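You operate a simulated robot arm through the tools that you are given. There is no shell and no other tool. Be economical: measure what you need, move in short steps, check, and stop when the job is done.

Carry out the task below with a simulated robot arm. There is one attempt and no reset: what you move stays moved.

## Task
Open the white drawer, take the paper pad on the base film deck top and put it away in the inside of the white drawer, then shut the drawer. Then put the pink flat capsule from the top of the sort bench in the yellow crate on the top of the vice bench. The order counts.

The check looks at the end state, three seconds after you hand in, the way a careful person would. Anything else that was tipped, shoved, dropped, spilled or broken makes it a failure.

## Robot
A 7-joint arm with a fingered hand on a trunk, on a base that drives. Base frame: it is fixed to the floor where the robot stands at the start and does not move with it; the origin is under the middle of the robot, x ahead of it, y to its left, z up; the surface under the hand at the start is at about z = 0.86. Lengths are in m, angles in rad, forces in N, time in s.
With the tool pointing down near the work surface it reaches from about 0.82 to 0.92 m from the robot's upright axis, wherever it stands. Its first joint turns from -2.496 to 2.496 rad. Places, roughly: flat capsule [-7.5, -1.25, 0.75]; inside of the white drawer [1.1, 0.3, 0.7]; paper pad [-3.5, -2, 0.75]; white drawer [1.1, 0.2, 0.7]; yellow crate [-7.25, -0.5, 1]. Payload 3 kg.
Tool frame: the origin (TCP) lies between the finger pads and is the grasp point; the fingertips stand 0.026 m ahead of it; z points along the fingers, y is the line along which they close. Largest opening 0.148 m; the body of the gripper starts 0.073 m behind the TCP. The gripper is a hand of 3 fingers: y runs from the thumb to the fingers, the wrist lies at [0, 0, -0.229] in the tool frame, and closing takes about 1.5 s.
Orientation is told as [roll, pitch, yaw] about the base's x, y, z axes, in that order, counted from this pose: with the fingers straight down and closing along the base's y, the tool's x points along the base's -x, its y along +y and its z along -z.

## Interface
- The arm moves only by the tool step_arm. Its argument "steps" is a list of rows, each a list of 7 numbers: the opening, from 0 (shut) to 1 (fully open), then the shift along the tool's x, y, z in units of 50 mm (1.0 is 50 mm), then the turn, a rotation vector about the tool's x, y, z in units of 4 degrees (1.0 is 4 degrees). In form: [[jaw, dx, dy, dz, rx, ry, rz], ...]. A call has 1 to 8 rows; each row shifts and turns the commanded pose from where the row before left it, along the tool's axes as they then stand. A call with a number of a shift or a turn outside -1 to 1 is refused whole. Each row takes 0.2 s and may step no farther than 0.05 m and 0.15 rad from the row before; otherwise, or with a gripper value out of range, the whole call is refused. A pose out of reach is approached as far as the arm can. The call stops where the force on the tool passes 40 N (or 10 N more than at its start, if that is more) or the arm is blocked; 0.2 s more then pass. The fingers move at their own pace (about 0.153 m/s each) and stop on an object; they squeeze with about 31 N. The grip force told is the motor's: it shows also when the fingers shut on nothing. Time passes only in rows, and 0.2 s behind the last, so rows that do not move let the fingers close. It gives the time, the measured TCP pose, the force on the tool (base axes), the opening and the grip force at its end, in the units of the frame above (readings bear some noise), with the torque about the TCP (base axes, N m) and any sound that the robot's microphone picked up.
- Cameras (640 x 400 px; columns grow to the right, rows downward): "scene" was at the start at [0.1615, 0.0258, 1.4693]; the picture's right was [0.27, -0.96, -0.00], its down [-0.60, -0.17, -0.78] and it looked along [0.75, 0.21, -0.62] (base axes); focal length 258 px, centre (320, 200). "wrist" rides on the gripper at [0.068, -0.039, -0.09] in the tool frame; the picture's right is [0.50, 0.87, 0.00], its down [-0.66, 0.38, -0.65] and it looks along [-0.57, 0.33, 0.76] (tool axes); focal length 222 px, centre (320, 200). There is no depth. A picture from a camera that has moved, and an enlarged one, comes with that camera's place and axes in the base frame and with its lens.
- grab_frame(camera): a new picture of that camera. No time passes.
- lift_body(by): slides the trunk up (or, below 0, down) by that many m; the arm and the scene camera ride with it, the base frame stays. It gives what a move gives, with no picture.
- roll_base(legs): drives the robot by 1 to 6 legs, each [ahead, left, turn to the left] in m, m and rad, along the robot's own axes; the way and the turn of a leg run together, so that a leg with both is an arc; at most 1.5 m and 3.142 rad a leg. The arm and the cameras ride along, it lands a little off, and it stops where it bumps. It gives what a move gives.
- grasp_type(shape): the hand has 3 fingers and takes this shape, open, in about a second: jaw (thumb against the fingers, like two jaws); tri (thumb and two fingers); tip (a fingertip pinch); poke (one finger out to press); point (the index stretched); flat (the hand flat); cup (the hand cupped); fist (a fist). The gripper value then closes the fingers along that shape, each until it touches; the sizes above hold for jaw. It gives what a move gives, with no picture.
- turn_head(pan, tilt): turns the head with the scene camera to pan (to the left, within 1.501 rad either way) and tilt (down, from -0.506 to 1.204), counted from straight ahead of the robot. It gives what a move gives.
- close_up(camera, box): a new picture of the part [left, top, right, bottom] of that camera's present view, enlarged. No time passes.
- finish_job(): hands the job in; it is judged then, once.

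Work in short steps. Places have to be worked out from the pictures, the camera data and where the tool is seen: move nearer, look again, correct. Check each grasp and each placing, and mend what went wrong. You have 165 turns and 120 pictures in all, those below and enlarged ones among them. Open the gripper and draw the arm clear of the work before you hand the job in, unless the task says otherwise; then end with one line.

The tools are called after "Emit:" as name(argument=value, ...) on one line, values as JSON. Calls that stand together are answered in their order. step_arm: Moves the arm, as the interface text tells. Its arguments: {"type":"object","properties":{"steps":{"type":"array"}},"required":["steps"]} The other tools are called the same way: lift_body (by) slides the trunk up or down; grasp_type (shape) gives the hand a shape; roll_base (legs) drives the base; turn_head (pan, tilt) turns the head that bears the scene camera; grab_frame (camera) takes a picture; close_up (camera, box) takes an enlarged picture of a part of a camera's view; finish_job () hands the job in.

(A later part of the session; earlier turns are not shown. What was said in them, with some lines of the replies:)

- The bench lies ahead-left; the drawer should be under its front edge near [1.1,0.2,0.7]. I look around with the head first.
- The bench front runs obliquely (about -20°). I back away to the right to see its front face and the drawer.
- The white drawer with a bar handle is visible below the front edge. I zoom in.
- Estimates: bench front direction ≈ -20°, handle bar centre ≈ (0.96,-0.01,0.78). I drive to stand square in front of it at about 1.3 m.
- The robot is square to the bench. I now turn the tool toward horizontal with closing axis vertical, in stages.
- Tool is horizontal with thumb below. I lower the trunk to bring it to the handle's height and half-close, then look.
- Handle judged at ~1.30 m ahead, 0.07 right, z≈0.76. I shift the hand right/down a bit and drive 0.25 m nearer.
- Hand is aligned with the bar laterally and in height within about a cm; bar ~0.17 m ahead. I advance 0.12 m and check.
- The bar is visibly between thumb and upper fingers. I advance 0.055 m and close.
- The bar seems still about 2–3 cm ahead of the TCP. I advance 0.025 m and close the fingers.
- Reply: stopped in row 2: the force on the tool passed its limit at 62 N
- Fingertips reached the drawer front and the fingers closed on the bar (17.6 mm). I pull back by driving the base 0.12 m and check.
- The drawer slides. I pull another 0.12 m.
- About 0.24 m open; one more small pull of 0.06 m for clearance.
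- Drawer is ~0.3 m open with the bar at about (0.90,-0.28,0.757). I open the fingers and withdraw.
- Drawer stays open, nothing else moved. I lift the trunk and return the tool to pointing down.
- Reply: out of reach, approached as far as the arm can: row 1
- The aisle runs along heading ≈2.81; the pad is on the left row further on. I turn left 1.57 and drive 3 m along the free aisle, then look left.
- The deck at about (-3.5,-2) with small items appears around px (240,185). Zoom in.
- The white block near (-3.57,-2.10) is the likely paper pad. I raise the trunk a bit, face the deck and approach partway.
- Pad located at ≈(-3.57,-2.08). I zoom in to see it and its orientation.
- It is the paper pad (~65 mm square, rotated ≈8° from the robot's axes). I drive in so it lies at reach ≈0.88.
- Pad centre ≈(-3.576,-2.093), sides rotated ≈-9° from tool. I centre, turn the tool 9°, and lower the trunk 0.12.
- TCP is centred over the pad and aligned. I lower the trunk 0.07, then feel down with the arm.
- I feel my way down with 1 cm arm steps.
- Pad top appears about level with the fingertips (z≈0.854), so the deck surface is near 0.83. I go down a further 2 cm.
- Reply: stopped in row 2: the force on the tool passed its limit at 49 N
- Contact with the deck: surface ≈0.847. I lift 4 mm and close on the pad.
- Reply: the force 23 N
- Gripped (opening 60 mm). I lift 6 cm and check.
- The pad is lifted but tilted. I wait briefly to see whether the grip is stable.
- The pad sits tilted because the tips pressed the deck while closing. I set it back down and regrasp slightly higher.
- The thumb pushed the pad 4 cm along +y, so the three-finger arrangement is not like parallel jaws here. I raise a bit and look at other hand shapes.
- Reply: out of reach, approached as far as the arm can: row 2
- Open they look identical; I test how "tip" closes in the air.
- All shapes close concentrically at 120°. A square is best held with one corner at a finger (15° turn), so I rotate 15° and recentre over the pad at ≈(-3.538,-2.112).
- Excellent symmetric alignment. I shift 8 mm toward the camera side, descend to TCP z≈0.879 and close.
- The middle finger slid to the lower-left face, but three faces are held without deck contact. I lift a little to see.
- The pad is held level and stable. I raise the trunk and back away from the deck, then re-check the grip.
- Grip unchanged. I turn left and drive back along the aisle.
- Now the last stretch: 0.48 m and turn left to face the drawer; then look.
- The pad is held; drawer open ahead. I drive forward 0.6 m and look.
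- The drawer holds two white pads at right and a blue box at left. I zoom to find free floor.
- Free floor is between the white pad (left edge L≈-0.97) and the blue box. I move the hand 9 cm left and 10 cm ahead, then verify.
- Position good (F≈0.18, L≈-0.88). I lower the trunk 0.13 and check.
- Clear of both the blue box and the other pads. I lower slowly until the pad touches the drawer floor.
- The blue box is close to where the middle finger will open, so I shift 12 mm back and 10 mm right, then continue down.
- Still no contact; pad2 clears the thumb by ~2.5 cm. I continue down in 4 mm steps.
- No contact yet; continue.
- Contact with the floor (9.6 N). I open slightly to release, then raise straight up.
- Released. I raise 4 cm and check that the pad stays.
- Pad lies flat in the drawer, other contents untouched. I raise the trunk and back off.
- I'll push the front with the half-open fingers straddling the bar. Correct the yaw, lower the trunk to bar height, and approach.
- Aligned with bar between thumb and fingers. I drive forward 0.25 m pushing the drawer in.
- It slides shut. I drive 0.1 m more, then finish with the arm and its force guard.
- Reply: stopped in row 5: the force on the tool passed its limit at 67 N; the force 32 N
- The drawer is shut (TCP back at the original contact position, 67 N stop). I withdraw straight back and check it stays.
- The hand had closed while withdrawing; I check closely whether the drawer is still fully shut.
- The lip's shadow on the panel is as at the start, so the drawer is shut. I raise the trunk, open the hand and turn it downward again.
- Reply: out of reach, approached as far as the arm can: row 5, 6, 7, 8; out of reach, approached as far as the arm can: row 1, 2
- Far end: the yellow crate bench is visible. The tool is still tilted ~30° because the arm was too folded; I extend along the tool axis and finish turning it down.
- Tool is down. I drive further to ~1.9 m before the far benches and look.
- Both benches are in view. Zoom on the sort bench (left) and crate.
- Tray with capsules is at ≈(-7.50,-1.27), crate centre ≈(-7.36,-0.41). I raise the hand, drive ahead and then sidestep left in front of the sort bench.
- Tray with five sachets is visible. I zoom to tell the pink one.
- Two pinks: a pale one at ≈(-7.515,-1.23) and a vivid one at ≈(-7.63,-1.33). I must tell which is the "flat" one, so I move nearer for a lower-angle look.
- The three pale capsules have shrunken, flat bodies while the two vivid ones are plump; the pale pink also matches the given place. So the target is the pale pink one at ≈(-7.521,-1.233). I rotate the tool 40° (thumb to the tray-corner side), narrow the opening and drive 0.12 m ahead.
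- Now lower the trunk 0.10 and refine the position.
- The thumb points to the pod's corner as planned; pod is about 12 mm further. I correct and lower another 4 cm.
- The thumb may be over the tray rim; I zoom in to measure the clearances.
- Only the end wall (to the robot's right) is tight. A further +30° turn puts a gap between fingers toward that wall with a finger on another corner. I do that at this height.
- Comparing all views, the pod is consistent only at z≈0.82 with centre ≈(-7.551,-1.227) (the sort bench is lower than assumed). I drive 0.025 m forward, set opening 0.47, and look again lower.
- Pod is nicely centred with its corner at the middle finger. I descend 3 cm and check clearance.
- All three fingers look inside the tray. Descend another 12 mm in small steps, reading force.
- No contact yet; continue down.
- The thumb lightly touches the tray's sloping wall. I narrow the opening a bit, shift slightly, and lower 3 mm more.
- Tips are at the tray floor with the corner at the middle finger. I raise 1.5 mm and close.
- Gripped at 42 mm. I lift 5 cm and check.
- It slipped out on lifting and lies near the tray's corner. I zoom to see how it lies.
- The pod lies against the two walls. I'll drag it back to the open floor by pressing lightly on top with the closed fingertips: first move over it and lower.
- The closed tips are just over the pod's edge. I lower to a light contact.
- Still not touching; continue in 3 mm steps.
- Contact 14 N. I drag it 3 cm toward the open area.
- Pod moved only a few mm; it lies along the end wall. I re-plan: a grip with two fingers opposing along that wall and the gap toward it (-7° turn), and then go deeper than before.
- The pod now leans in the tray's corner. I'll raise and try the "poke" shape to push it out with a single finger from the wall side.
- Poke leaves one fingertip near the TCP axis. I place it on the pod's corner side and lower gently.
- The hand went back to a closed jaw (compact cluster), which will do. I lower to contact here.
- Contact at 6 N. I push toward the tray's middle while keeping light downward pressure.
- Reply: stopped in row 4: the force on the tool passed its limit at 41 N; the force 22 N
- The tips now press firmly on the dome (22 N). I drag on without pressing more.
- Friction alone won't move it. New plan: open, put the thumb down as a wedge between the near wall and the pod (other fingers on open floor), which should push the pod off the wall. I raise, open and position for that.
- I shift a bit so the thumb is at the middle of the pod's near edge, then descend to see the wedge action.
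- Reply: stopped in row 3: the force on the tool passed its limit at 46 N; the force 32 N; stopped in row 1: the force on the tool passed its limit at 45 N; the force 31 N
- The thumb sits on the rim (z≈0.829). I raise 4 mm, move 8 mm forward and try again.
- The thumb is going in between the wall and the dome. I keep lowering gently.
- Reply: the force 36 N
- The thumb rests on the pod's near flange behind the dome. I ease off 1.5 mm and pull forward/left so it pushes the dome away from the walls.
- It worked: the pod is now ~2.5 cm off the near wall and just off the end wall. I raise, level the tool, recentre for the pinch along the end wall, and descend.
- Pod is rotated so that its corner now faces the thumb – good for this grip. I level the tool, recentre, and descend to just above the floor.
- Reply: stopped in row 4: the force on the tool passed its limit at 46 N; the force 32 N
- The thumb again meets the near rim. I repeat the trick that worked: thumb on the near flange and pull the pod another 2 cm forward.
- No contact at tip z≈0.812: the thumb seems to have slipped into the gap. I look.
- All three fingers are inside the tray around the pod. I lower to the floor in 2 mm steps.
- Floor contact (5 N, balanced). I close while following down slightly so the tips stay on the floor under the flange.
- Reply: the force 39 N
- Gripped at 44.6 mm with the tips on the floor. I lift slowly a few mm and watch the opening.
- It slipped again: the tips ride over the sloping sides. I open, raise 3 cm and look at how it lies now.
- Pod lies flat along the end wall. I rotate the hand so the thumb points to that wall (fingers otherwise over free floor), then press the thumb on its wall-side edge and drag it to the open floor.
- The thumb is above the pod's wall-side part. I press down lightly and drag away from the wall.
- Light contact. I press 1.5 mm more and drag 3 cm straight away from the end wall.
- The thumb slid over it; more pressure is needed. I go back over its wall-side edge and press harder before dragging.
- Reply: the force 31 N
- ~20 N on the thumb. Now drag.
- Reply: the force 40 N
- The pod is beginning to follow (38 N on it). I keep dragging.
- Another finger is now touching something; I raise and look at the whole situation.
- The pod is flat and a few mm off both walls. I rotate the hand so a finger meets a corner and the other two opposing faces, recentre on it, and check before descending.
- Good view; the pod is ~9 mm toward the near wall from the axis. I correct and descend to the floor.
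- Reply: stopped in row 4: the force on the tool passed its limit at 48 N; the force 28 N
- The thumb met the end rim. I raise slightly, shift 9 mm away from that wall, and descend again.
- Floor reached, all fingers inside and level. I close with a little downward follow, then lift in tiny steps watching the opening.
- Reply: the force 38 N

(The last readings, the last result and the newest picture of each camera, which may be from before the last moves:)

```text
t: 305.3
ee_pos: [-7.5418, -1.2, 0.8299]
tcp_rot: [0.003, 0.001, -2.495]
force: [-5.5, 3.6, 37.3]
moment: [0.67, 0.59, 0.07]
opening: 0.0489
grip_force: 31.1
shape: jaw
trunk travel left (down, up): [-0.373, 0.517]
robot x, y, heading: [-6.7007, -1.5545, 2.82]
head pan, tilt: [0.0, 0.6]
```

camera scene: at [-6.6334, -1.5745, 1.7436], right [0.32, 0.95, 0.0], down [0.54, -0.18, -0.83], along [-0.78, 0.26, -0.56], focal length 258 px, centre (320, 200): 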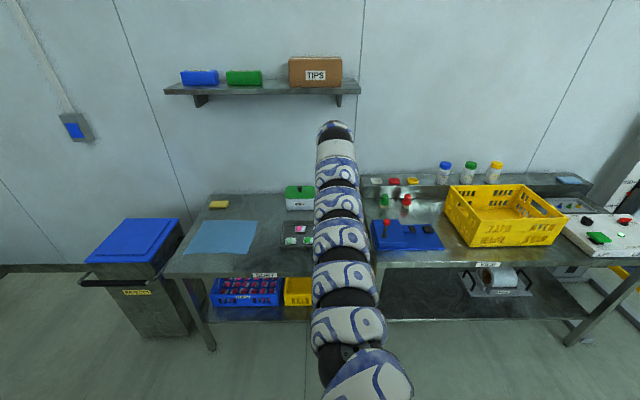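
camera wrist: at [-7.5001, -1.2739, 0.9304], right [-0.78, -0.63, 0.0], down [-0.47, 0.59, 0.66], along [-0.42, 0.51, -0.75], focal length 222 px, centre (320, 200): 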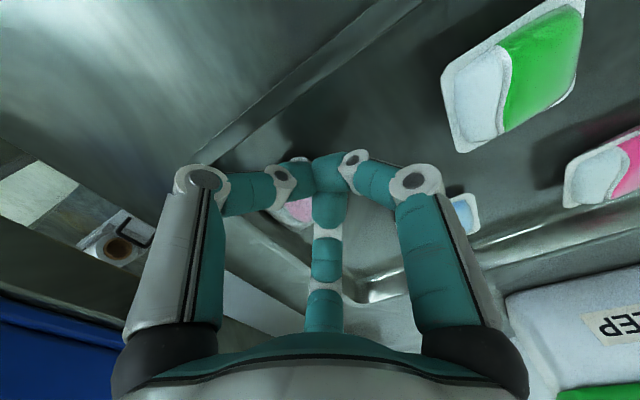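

Contact at 48.9 mm, wider than before – better. Lift 4 mm slowly.

Emit:
step_arm(steps=[[0.2, 0, 0, -0.02, 0, 0, 0], [0.2, 0, 0, -0.02, 0, 0, 0], [0.2, 0, 0, -0.02, 0, 0, 0], [0.2, 0, 0, -0.02, 0, 0, 0]])

```text
t: 306.3
ee_pos: [-7.5418, -1.1996, 0.8281]
tcp_rot: [0.007, 0.006, -2.493]
force: [-2.9, 2.7, 14.2]
moment: [0.18, 0.19, 0.03]
opening: 0.0488
grip_force: 31.5
shape: jaw
trunk travel left (down, up): [-0.373, 0.517]
robot x, y, heading: [-6.7039, -1.5533, 2.818]
head pan, tilt: [0.0, 0.6]
```

Emit:
step_arm(steps=[[0.2, 0, 0, -0.02, 0, 0, 0], [0.2, 0, 0, -0.02, 0, 0, 0], [0.2, 0, 0, -0.02, 0, 0, 0], [0.2, 0, 0, -0.02, 0, 0, 0]])

```text
t: 307.3
ee_pos: [-7.5424, -1.2005, 0.8347]
tcp_rot: [0.007, 0.002, -2.494]
force: [0.1, 0.1, -0.3]
moment: [0.02, -0.01, -0.01]
opening: 0.0474
grip_force: 30.8
shape: jaw
trunk travel left (down, up): [-0.373, 0.517]
robot x, y, heading: [-6.7036, -1.5553, 2.822]
head pan, tilt: [0.0, 0.6]
```

Off the floor and still 47 mm – held. Continue lifting slowly.

Emit:
step_arm(steps=[[0.2, 0, 0, -0.03, 0, 0, 0], [0.2, 0, 0, -0.03, 0, 0, 0], [0.2, 0, 0, -0.04, 0, 0, 0], [0.2, 0, 0, -0.04, 0, 0, 0], [0.2, 0, 0, -0.05, 0, 0, 0], [0.2, 0, 0, -0.05, 0, 0, 0]])

```text
t: 308.7
ee_pos: [-7.542, -1.2008, 0.8458]
tcp_rot: [0.008, 0.004, -2.496]
force: [-0.1, 0.6, -0.4]
moment: [-0.01, 0.0, 0.03]
opening: 0.047
grip_force: 31.1
shape: jaw
trunk travel left (down, up): [-0.373, 0.517]
robot x, y, heading: [-6.7027, -1.5578, 2.821]
head pan, tilt: [0.0, 0.6]
```

Still held. I lift 4 cm more with moderate steps and take a look.

Emit:
step_arm(steps=[[0.2, 0, 0, -0.1, 0, 0, 0], [0.2, 0, 0, -0.1, 0, 0, 0], [0.2, 0, 0, -0.15, 0, 0, 0], [0.2, 0, 0, -0.15, 0, 0, 0], [0.2, 0, 0, -0.15, 0, 0, 0], [0.2, 0, 0, -0.15, 0, 0, 0], [0.2, 0, 0, 0, 0, 0, 0]])

Emit:
grab_frame(camera="wrist")

```text
t: 310.3
ee_pos: [-7.5423, -1.1995, 0.8876]
tcp_rot: [0.007, 0.005, -2.494]
force: [-0.8, 0.6, -0.1]
moment: [0.0, 0.02, -0.04]
opening: 0.0471
grip_force: 30.6
shape: jaw
trunk travel left (down, up): [-0.373, 0.517]
robot x, y, heading: [-6.7017, -1.5525, 2.821]
head pan, tilt: [0.0, 0.6]
```

```text
2 pictures are left
camera wrist: at [-7.5131, -1.1286, 0.9771], right [0.92, -0.39, 0.01], down [-0.3, -0.7, 0.65], along [-0.25, -0.6, -0.76], focal length 222 px, centre (320, 200)
```

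wrist: 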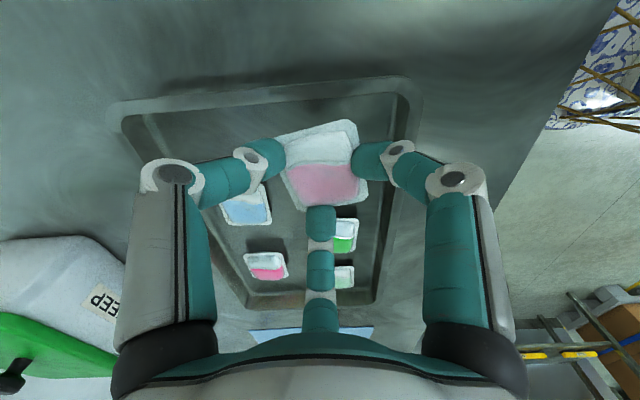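

Success: the pale pink capsule is held clear of the tray, the others stay in place. Triangulating earlier views, the crate's opening centre is ≈(-7.315,-0.400), rim z≈1.03. I raise the trunk 0.31 and sidestep right 0.83 m.

Emit:
lift_body(by=0.31)

Emit:
roll_base(legs=[[0, -0.42, 0], [0.037, -0.411, 0]])

```text
t: 313.4
ee_pos: [-7.5424, -1.2, 1.1964]
tcp_rot: [0.007, 0.005, -2.494]
force: [0.1, -0.2, -0.1]
moment: [0.01, -0.03, 0.02]
opening: 0.0469
grip_force: 31.1
shape: jaw
trunk travel left (down, up): [-0.683, 0.207]
robot x, y, heading: [-6.7062, -1.5549, 2.819]
head pan, tilt: [0.0, 0.6]
```

```text
t: 318.1
ee_pos: [-7.3128, -0.4053, 1.1961]
tcp_rot: [0.008, 0.004, -2.502]
force: [0.3, 0.0, 0.1]
moment: [-0.01, -0.04, 0.0]
opening: 0.047
grip_force: 31.9
shape: jaw
trunk travel left (down, up): [-0.683, 0.207]
robot x, y, heading: [-6.4796, -0.7635, 2.813]
head pan, tilt: [0.0, 0.6]
```

TCP is over the estimated crate centre and the capsule is still held (47 mm). I verify with a wrist picture.

Emit:
grab_frame(camera="wrist")

```text
1 pictures are left
camera wrist: at [-7.2829, -0.334, 1.2866], right [0.92, -0.4, 0.01], down [-0.3, -0.69, 0.65], along [-0.25, -0.6, -0.76], focal length 222 px, centre (320, 200)
```

wrist: 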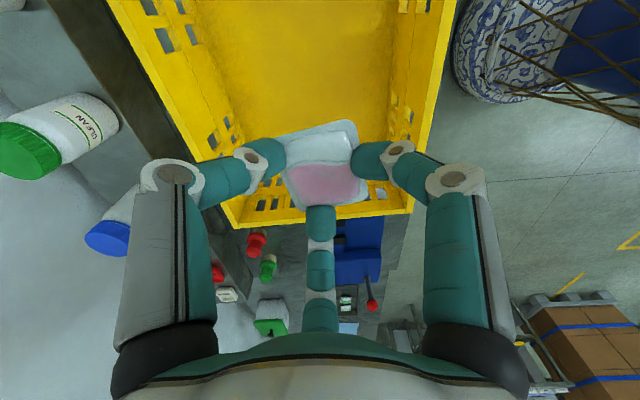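

The hand is inside the crate outline, ~2 cm toward its near side. I move 2 cm forward and lower the trunk 0.23.

Emit:
roll_base(legs=[[0.022, 0, 0]])

Emit:
lift_body(by=-0.22)

Emit:
step_arm(steps=[[0.2, 0, 0, 0.15, 0, 0, 0], [0.2, 0, 0, 0.15, 0, 0, 0], [0.2, 0, 0, 0.1, 0, 0, 0], [0.2, 0, 0, 0.1, 0, 0, 0]])

```text
t: 318.9
ee_pos: [-7.3357, -0.3977, 1.1935]
tcp_rot: [0.009, 0.003, -2.502]
force: [-0.5, -0.6, -1.1]
moment: [-0.02, -0.03, 0.04]
opening: 0.047
grip_force: 31.2
shape: jaw
trunk travel left (down, up): [-0.683, 0.207]
robot x, y, heading: [-6.4996, -0.7545, 2.816]
head pan, tilt: [0.0, 0.6]
```

```text
t: 321.2
ee_pos: [-7.3335, -0.3994, 0.9769]
tcp_rot: [0.008, 0.006, -2.502]
force: [0.4, 0.2, 0.3]
moment: [0.02, 0.02, 0.0]
opening: 0.047
grip_force: 30.9
shape: jaw
trunk travel left (down, up): [-0.463, 0.427]
robot x, y, heading: [-6.4964, -0.757, 2.811]
head pan, tilt: [0.0, 0.6]
```

```text
t: 322.2
ee_pos: [-7.3335, -0.399, 0.9504]
tcp_rot: [0.005, 0.005, -2.503]
force: [-0.3, 0.8, -0.6]
moment: [-0.01, -0.02, 0.02]
opening: 0.0466
grip_force: 30.7
shape: jaw
trunk travel left (down, up): [-0.463, 0.427]
robot x, y, heading: [-6.4949, -0.7549, 2.811]
head pan, tilt: [0.0, 0.6]
```

No contact yet; I continue down in small steps to the crate floor.

Emit:
step_arm(steps=[[0.2, 0, 0, 0.1, 0, 0, 0], [0.2, 0, 0, 0.1, 0, 0, 0], [0.2, 0, 0, 0.1, 0, 0, 0], [0.2, 0, 0, 0.1, 0, 0, 0], [0.2, 0, 0, 0.08, 0, 0, 0], [0.2, 0, 0, 0.08, 0, 0, 0], [0.2, 0, 0, 0, 0, 0, 0]])

```text
t: 323.8
ee_pos: [-7.3349, -0.3979, 0.9232]
tcp_rot: [0.009, 0.005, -2.501]
force: [-0.1, -0.6, -0.5]
moment: [0.0, 0.04, 0.0]
opening: 0.0468
grip_force: 31.2
shape: jaw
trunk travel left (down, up): [-0.463, 0.427]
robot x, y, heading: [-6.5002, -0.7563, 2.817]
head pan, tilt: [0.0, 0.6]
```

Emit:
step_arm(steps=[[0.2, 0, 0, 0.08, 0, 0, 0], [0.2, 0, 0, 0.08, 0, 0, 0], [0.2, 0, 0, 0.08, 0, 0, 0], [0.2, 0, 0, 0.08, 0, 0, 0], [0.2, 0, 0, 0, 0, 0, 0]])

```text
t: 325.0
ee_pos: [-7.3327, -0.3991, 0.906]
tcp_rot: [0.005, 0.005, -2.501]
force: [0.4, 0.3, -0.5]
moment: [0.0, 0.03, -0.01]
opening: 0.0467
grip_force: 31.2
shape: jaw
trunk travel left (down, up): [-0.463, 0.427]
robot x, y, heading: [-6.4975, -0.76, 2.812]
head pan, tilt: [0.0, 0.6]
```

Emit:
step_arm(steps=[[0.2, 0, 0, 0.08, 0, 0, 0], [0.2, 0, 0, 0.08, 0, 0, 0], [0.2, 0, 0, 0.08, 0, 0, 0], [0.2, 0, 0, 0.06, 0, 0, 0], [0.2, 0, 0, 0, 0, 0, 0]])

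```text
t: 326.0
ee_pos: [-7.3339, -0.3991, 0.8987]
tcp_rot: [-0.001, -0.003, -2.5]
force: [4.3, 0.3, 26.8]
moment: [0.04, 0.0, -0.05]
opening: 0.0477
grip_force: 30.9
shape: jaw
trunk travel left (down, up): [-0.463, 0.427]
robot x, y, heading: [-6.4984, -0.755, 2.806]
head pan, tilt: [0.0, 0.6]
stopped in row 4: the force on the tool passed its limit at 43 N (the readings are from after the stop); the commanded pose is now the measured one
```

The capsule is on the crate floor. I ease up slightly, open, and raise straight out.

Emit:
step_arm(steps=[[0.2, 0, 0, -0.04, 0, 0, 0], [0.35, 0, 0, 0, 0, 0, 0], [0.5, 0, 0, 0, 0, 0, 0], [0.6, 0, 0, 0, 0, 0, 0], [0.6, 0, 0, 0, 0, 0, 0], [0.6, 0, 0, -0.2, 0, 0, 0], [0.6, 0, 0, -0.4, 0, 0, 0], [0.6, 0, 0, 0, 0, 0, 0]])

Emit:
lift_body(by=0.28)

Emit:
grab_frame(camera="wrist")

```text
t: 327.8
ee_pos: [-7.3344, -0.3977, 0.9281]
tcp_rot: [0.001, 0.001, -2.502]
force: [-0.2, -0.4, 0.5]
moment: [-0.03, -0.01, -0.01]
opening: 0.0846
grip_force: 0.1
shape: jaw
trunk travel left (down, up): [-0.463, 0.427]
robot x, y, heading: [-6.496, -0.7576, 2.813]
head pan, tilt: [0.0, 0.6]
```

```text
t: 330.6
ee_pos: [-7.3352, -0.3986, 1.2072]
tcp_rot: [0.002, 0.0, -2.499]
force: [0.2, -0.8, -0.7]
moment: [0.03, 0.01, -0.05]
opening: 0.0846
grip_force: 0.3
shape: jaw
trunk travel left (down, up): [-0.743, 0.147]
robot x, y, heading: [-6.4992, -0.7553, 2.812]
head pan, tilt: [0.0, 0.6]
```

```text
0 pictures are left
camera wrist: at [-7.3041, -0.327, 1.2976], right [0.92, -0.4, 0.0], down [-0.3, -0.69, 0.65], along [-0.26, -0.6, -0.76], focal length 222 px, centre (320, 200)
```

wrist: 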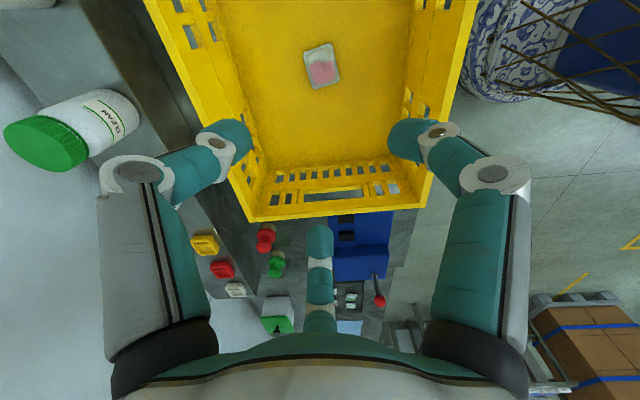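

The capsule lies flat in the yellow crate and the hand is clear above. I open fully and back the robot away, then hand in.

Emit:
roll_base(legs=[[-0.5, 0, 0]])

Emit:
step_arm(steps=[[1, 0, 0, 0, 0, 0, 0], [1, 0, 0, 0, 0, 0, 0], [1, 0, 0, 0, 0, 0, 0]])

Emit:
finish_job()

```text
t: 333.6
ee_pos: [-6.8657, -0.5587, 1.2076]
tcp_rot: [0.002, 0.0, -2.503]
force: [0.8, 0.6, 0.3]
moment: [0.02, 0.0, -0.02]
opening: 0.0845
grip_force: 0.0
shape: jaw
trunk travel left (down, up): [-0.743, 0.147]
robot x, y, heading: [-6.0315, -0.9166, 2.812]
head pan, tilt: [0.0, 0.6]
```

```text
t: 334.4
ee_pos: [-6.8663, -0.5581, 1.2069]
tcp_rot: [0.002, 0.002, -2.502]
force: [-0.2, 0.5, -0.8]
moment: [-0.01, 0.0, -0.01]
opening: 0.1419
grip_force: 0.1
shape: jaw
trunk travel left (down, up): [-0.743, 0.147]
robot x, y, heading: [-6.0321, -0.9171, 2.816]
head pan, tilt: [0.0, 0.6]
```

```text
The job is handed in.
```

The paper pad is in the white drawer and the drawer is shut; after that I put the pale pink capsule in the yellow crate. The tray also held a vivid pink capsule; I took the pale one because it looked flat and matched the given place. My fingers pressed on the tray's rim and once touched something in it, probably the green capsule. In the last views the tray and the other capsules looked in place.
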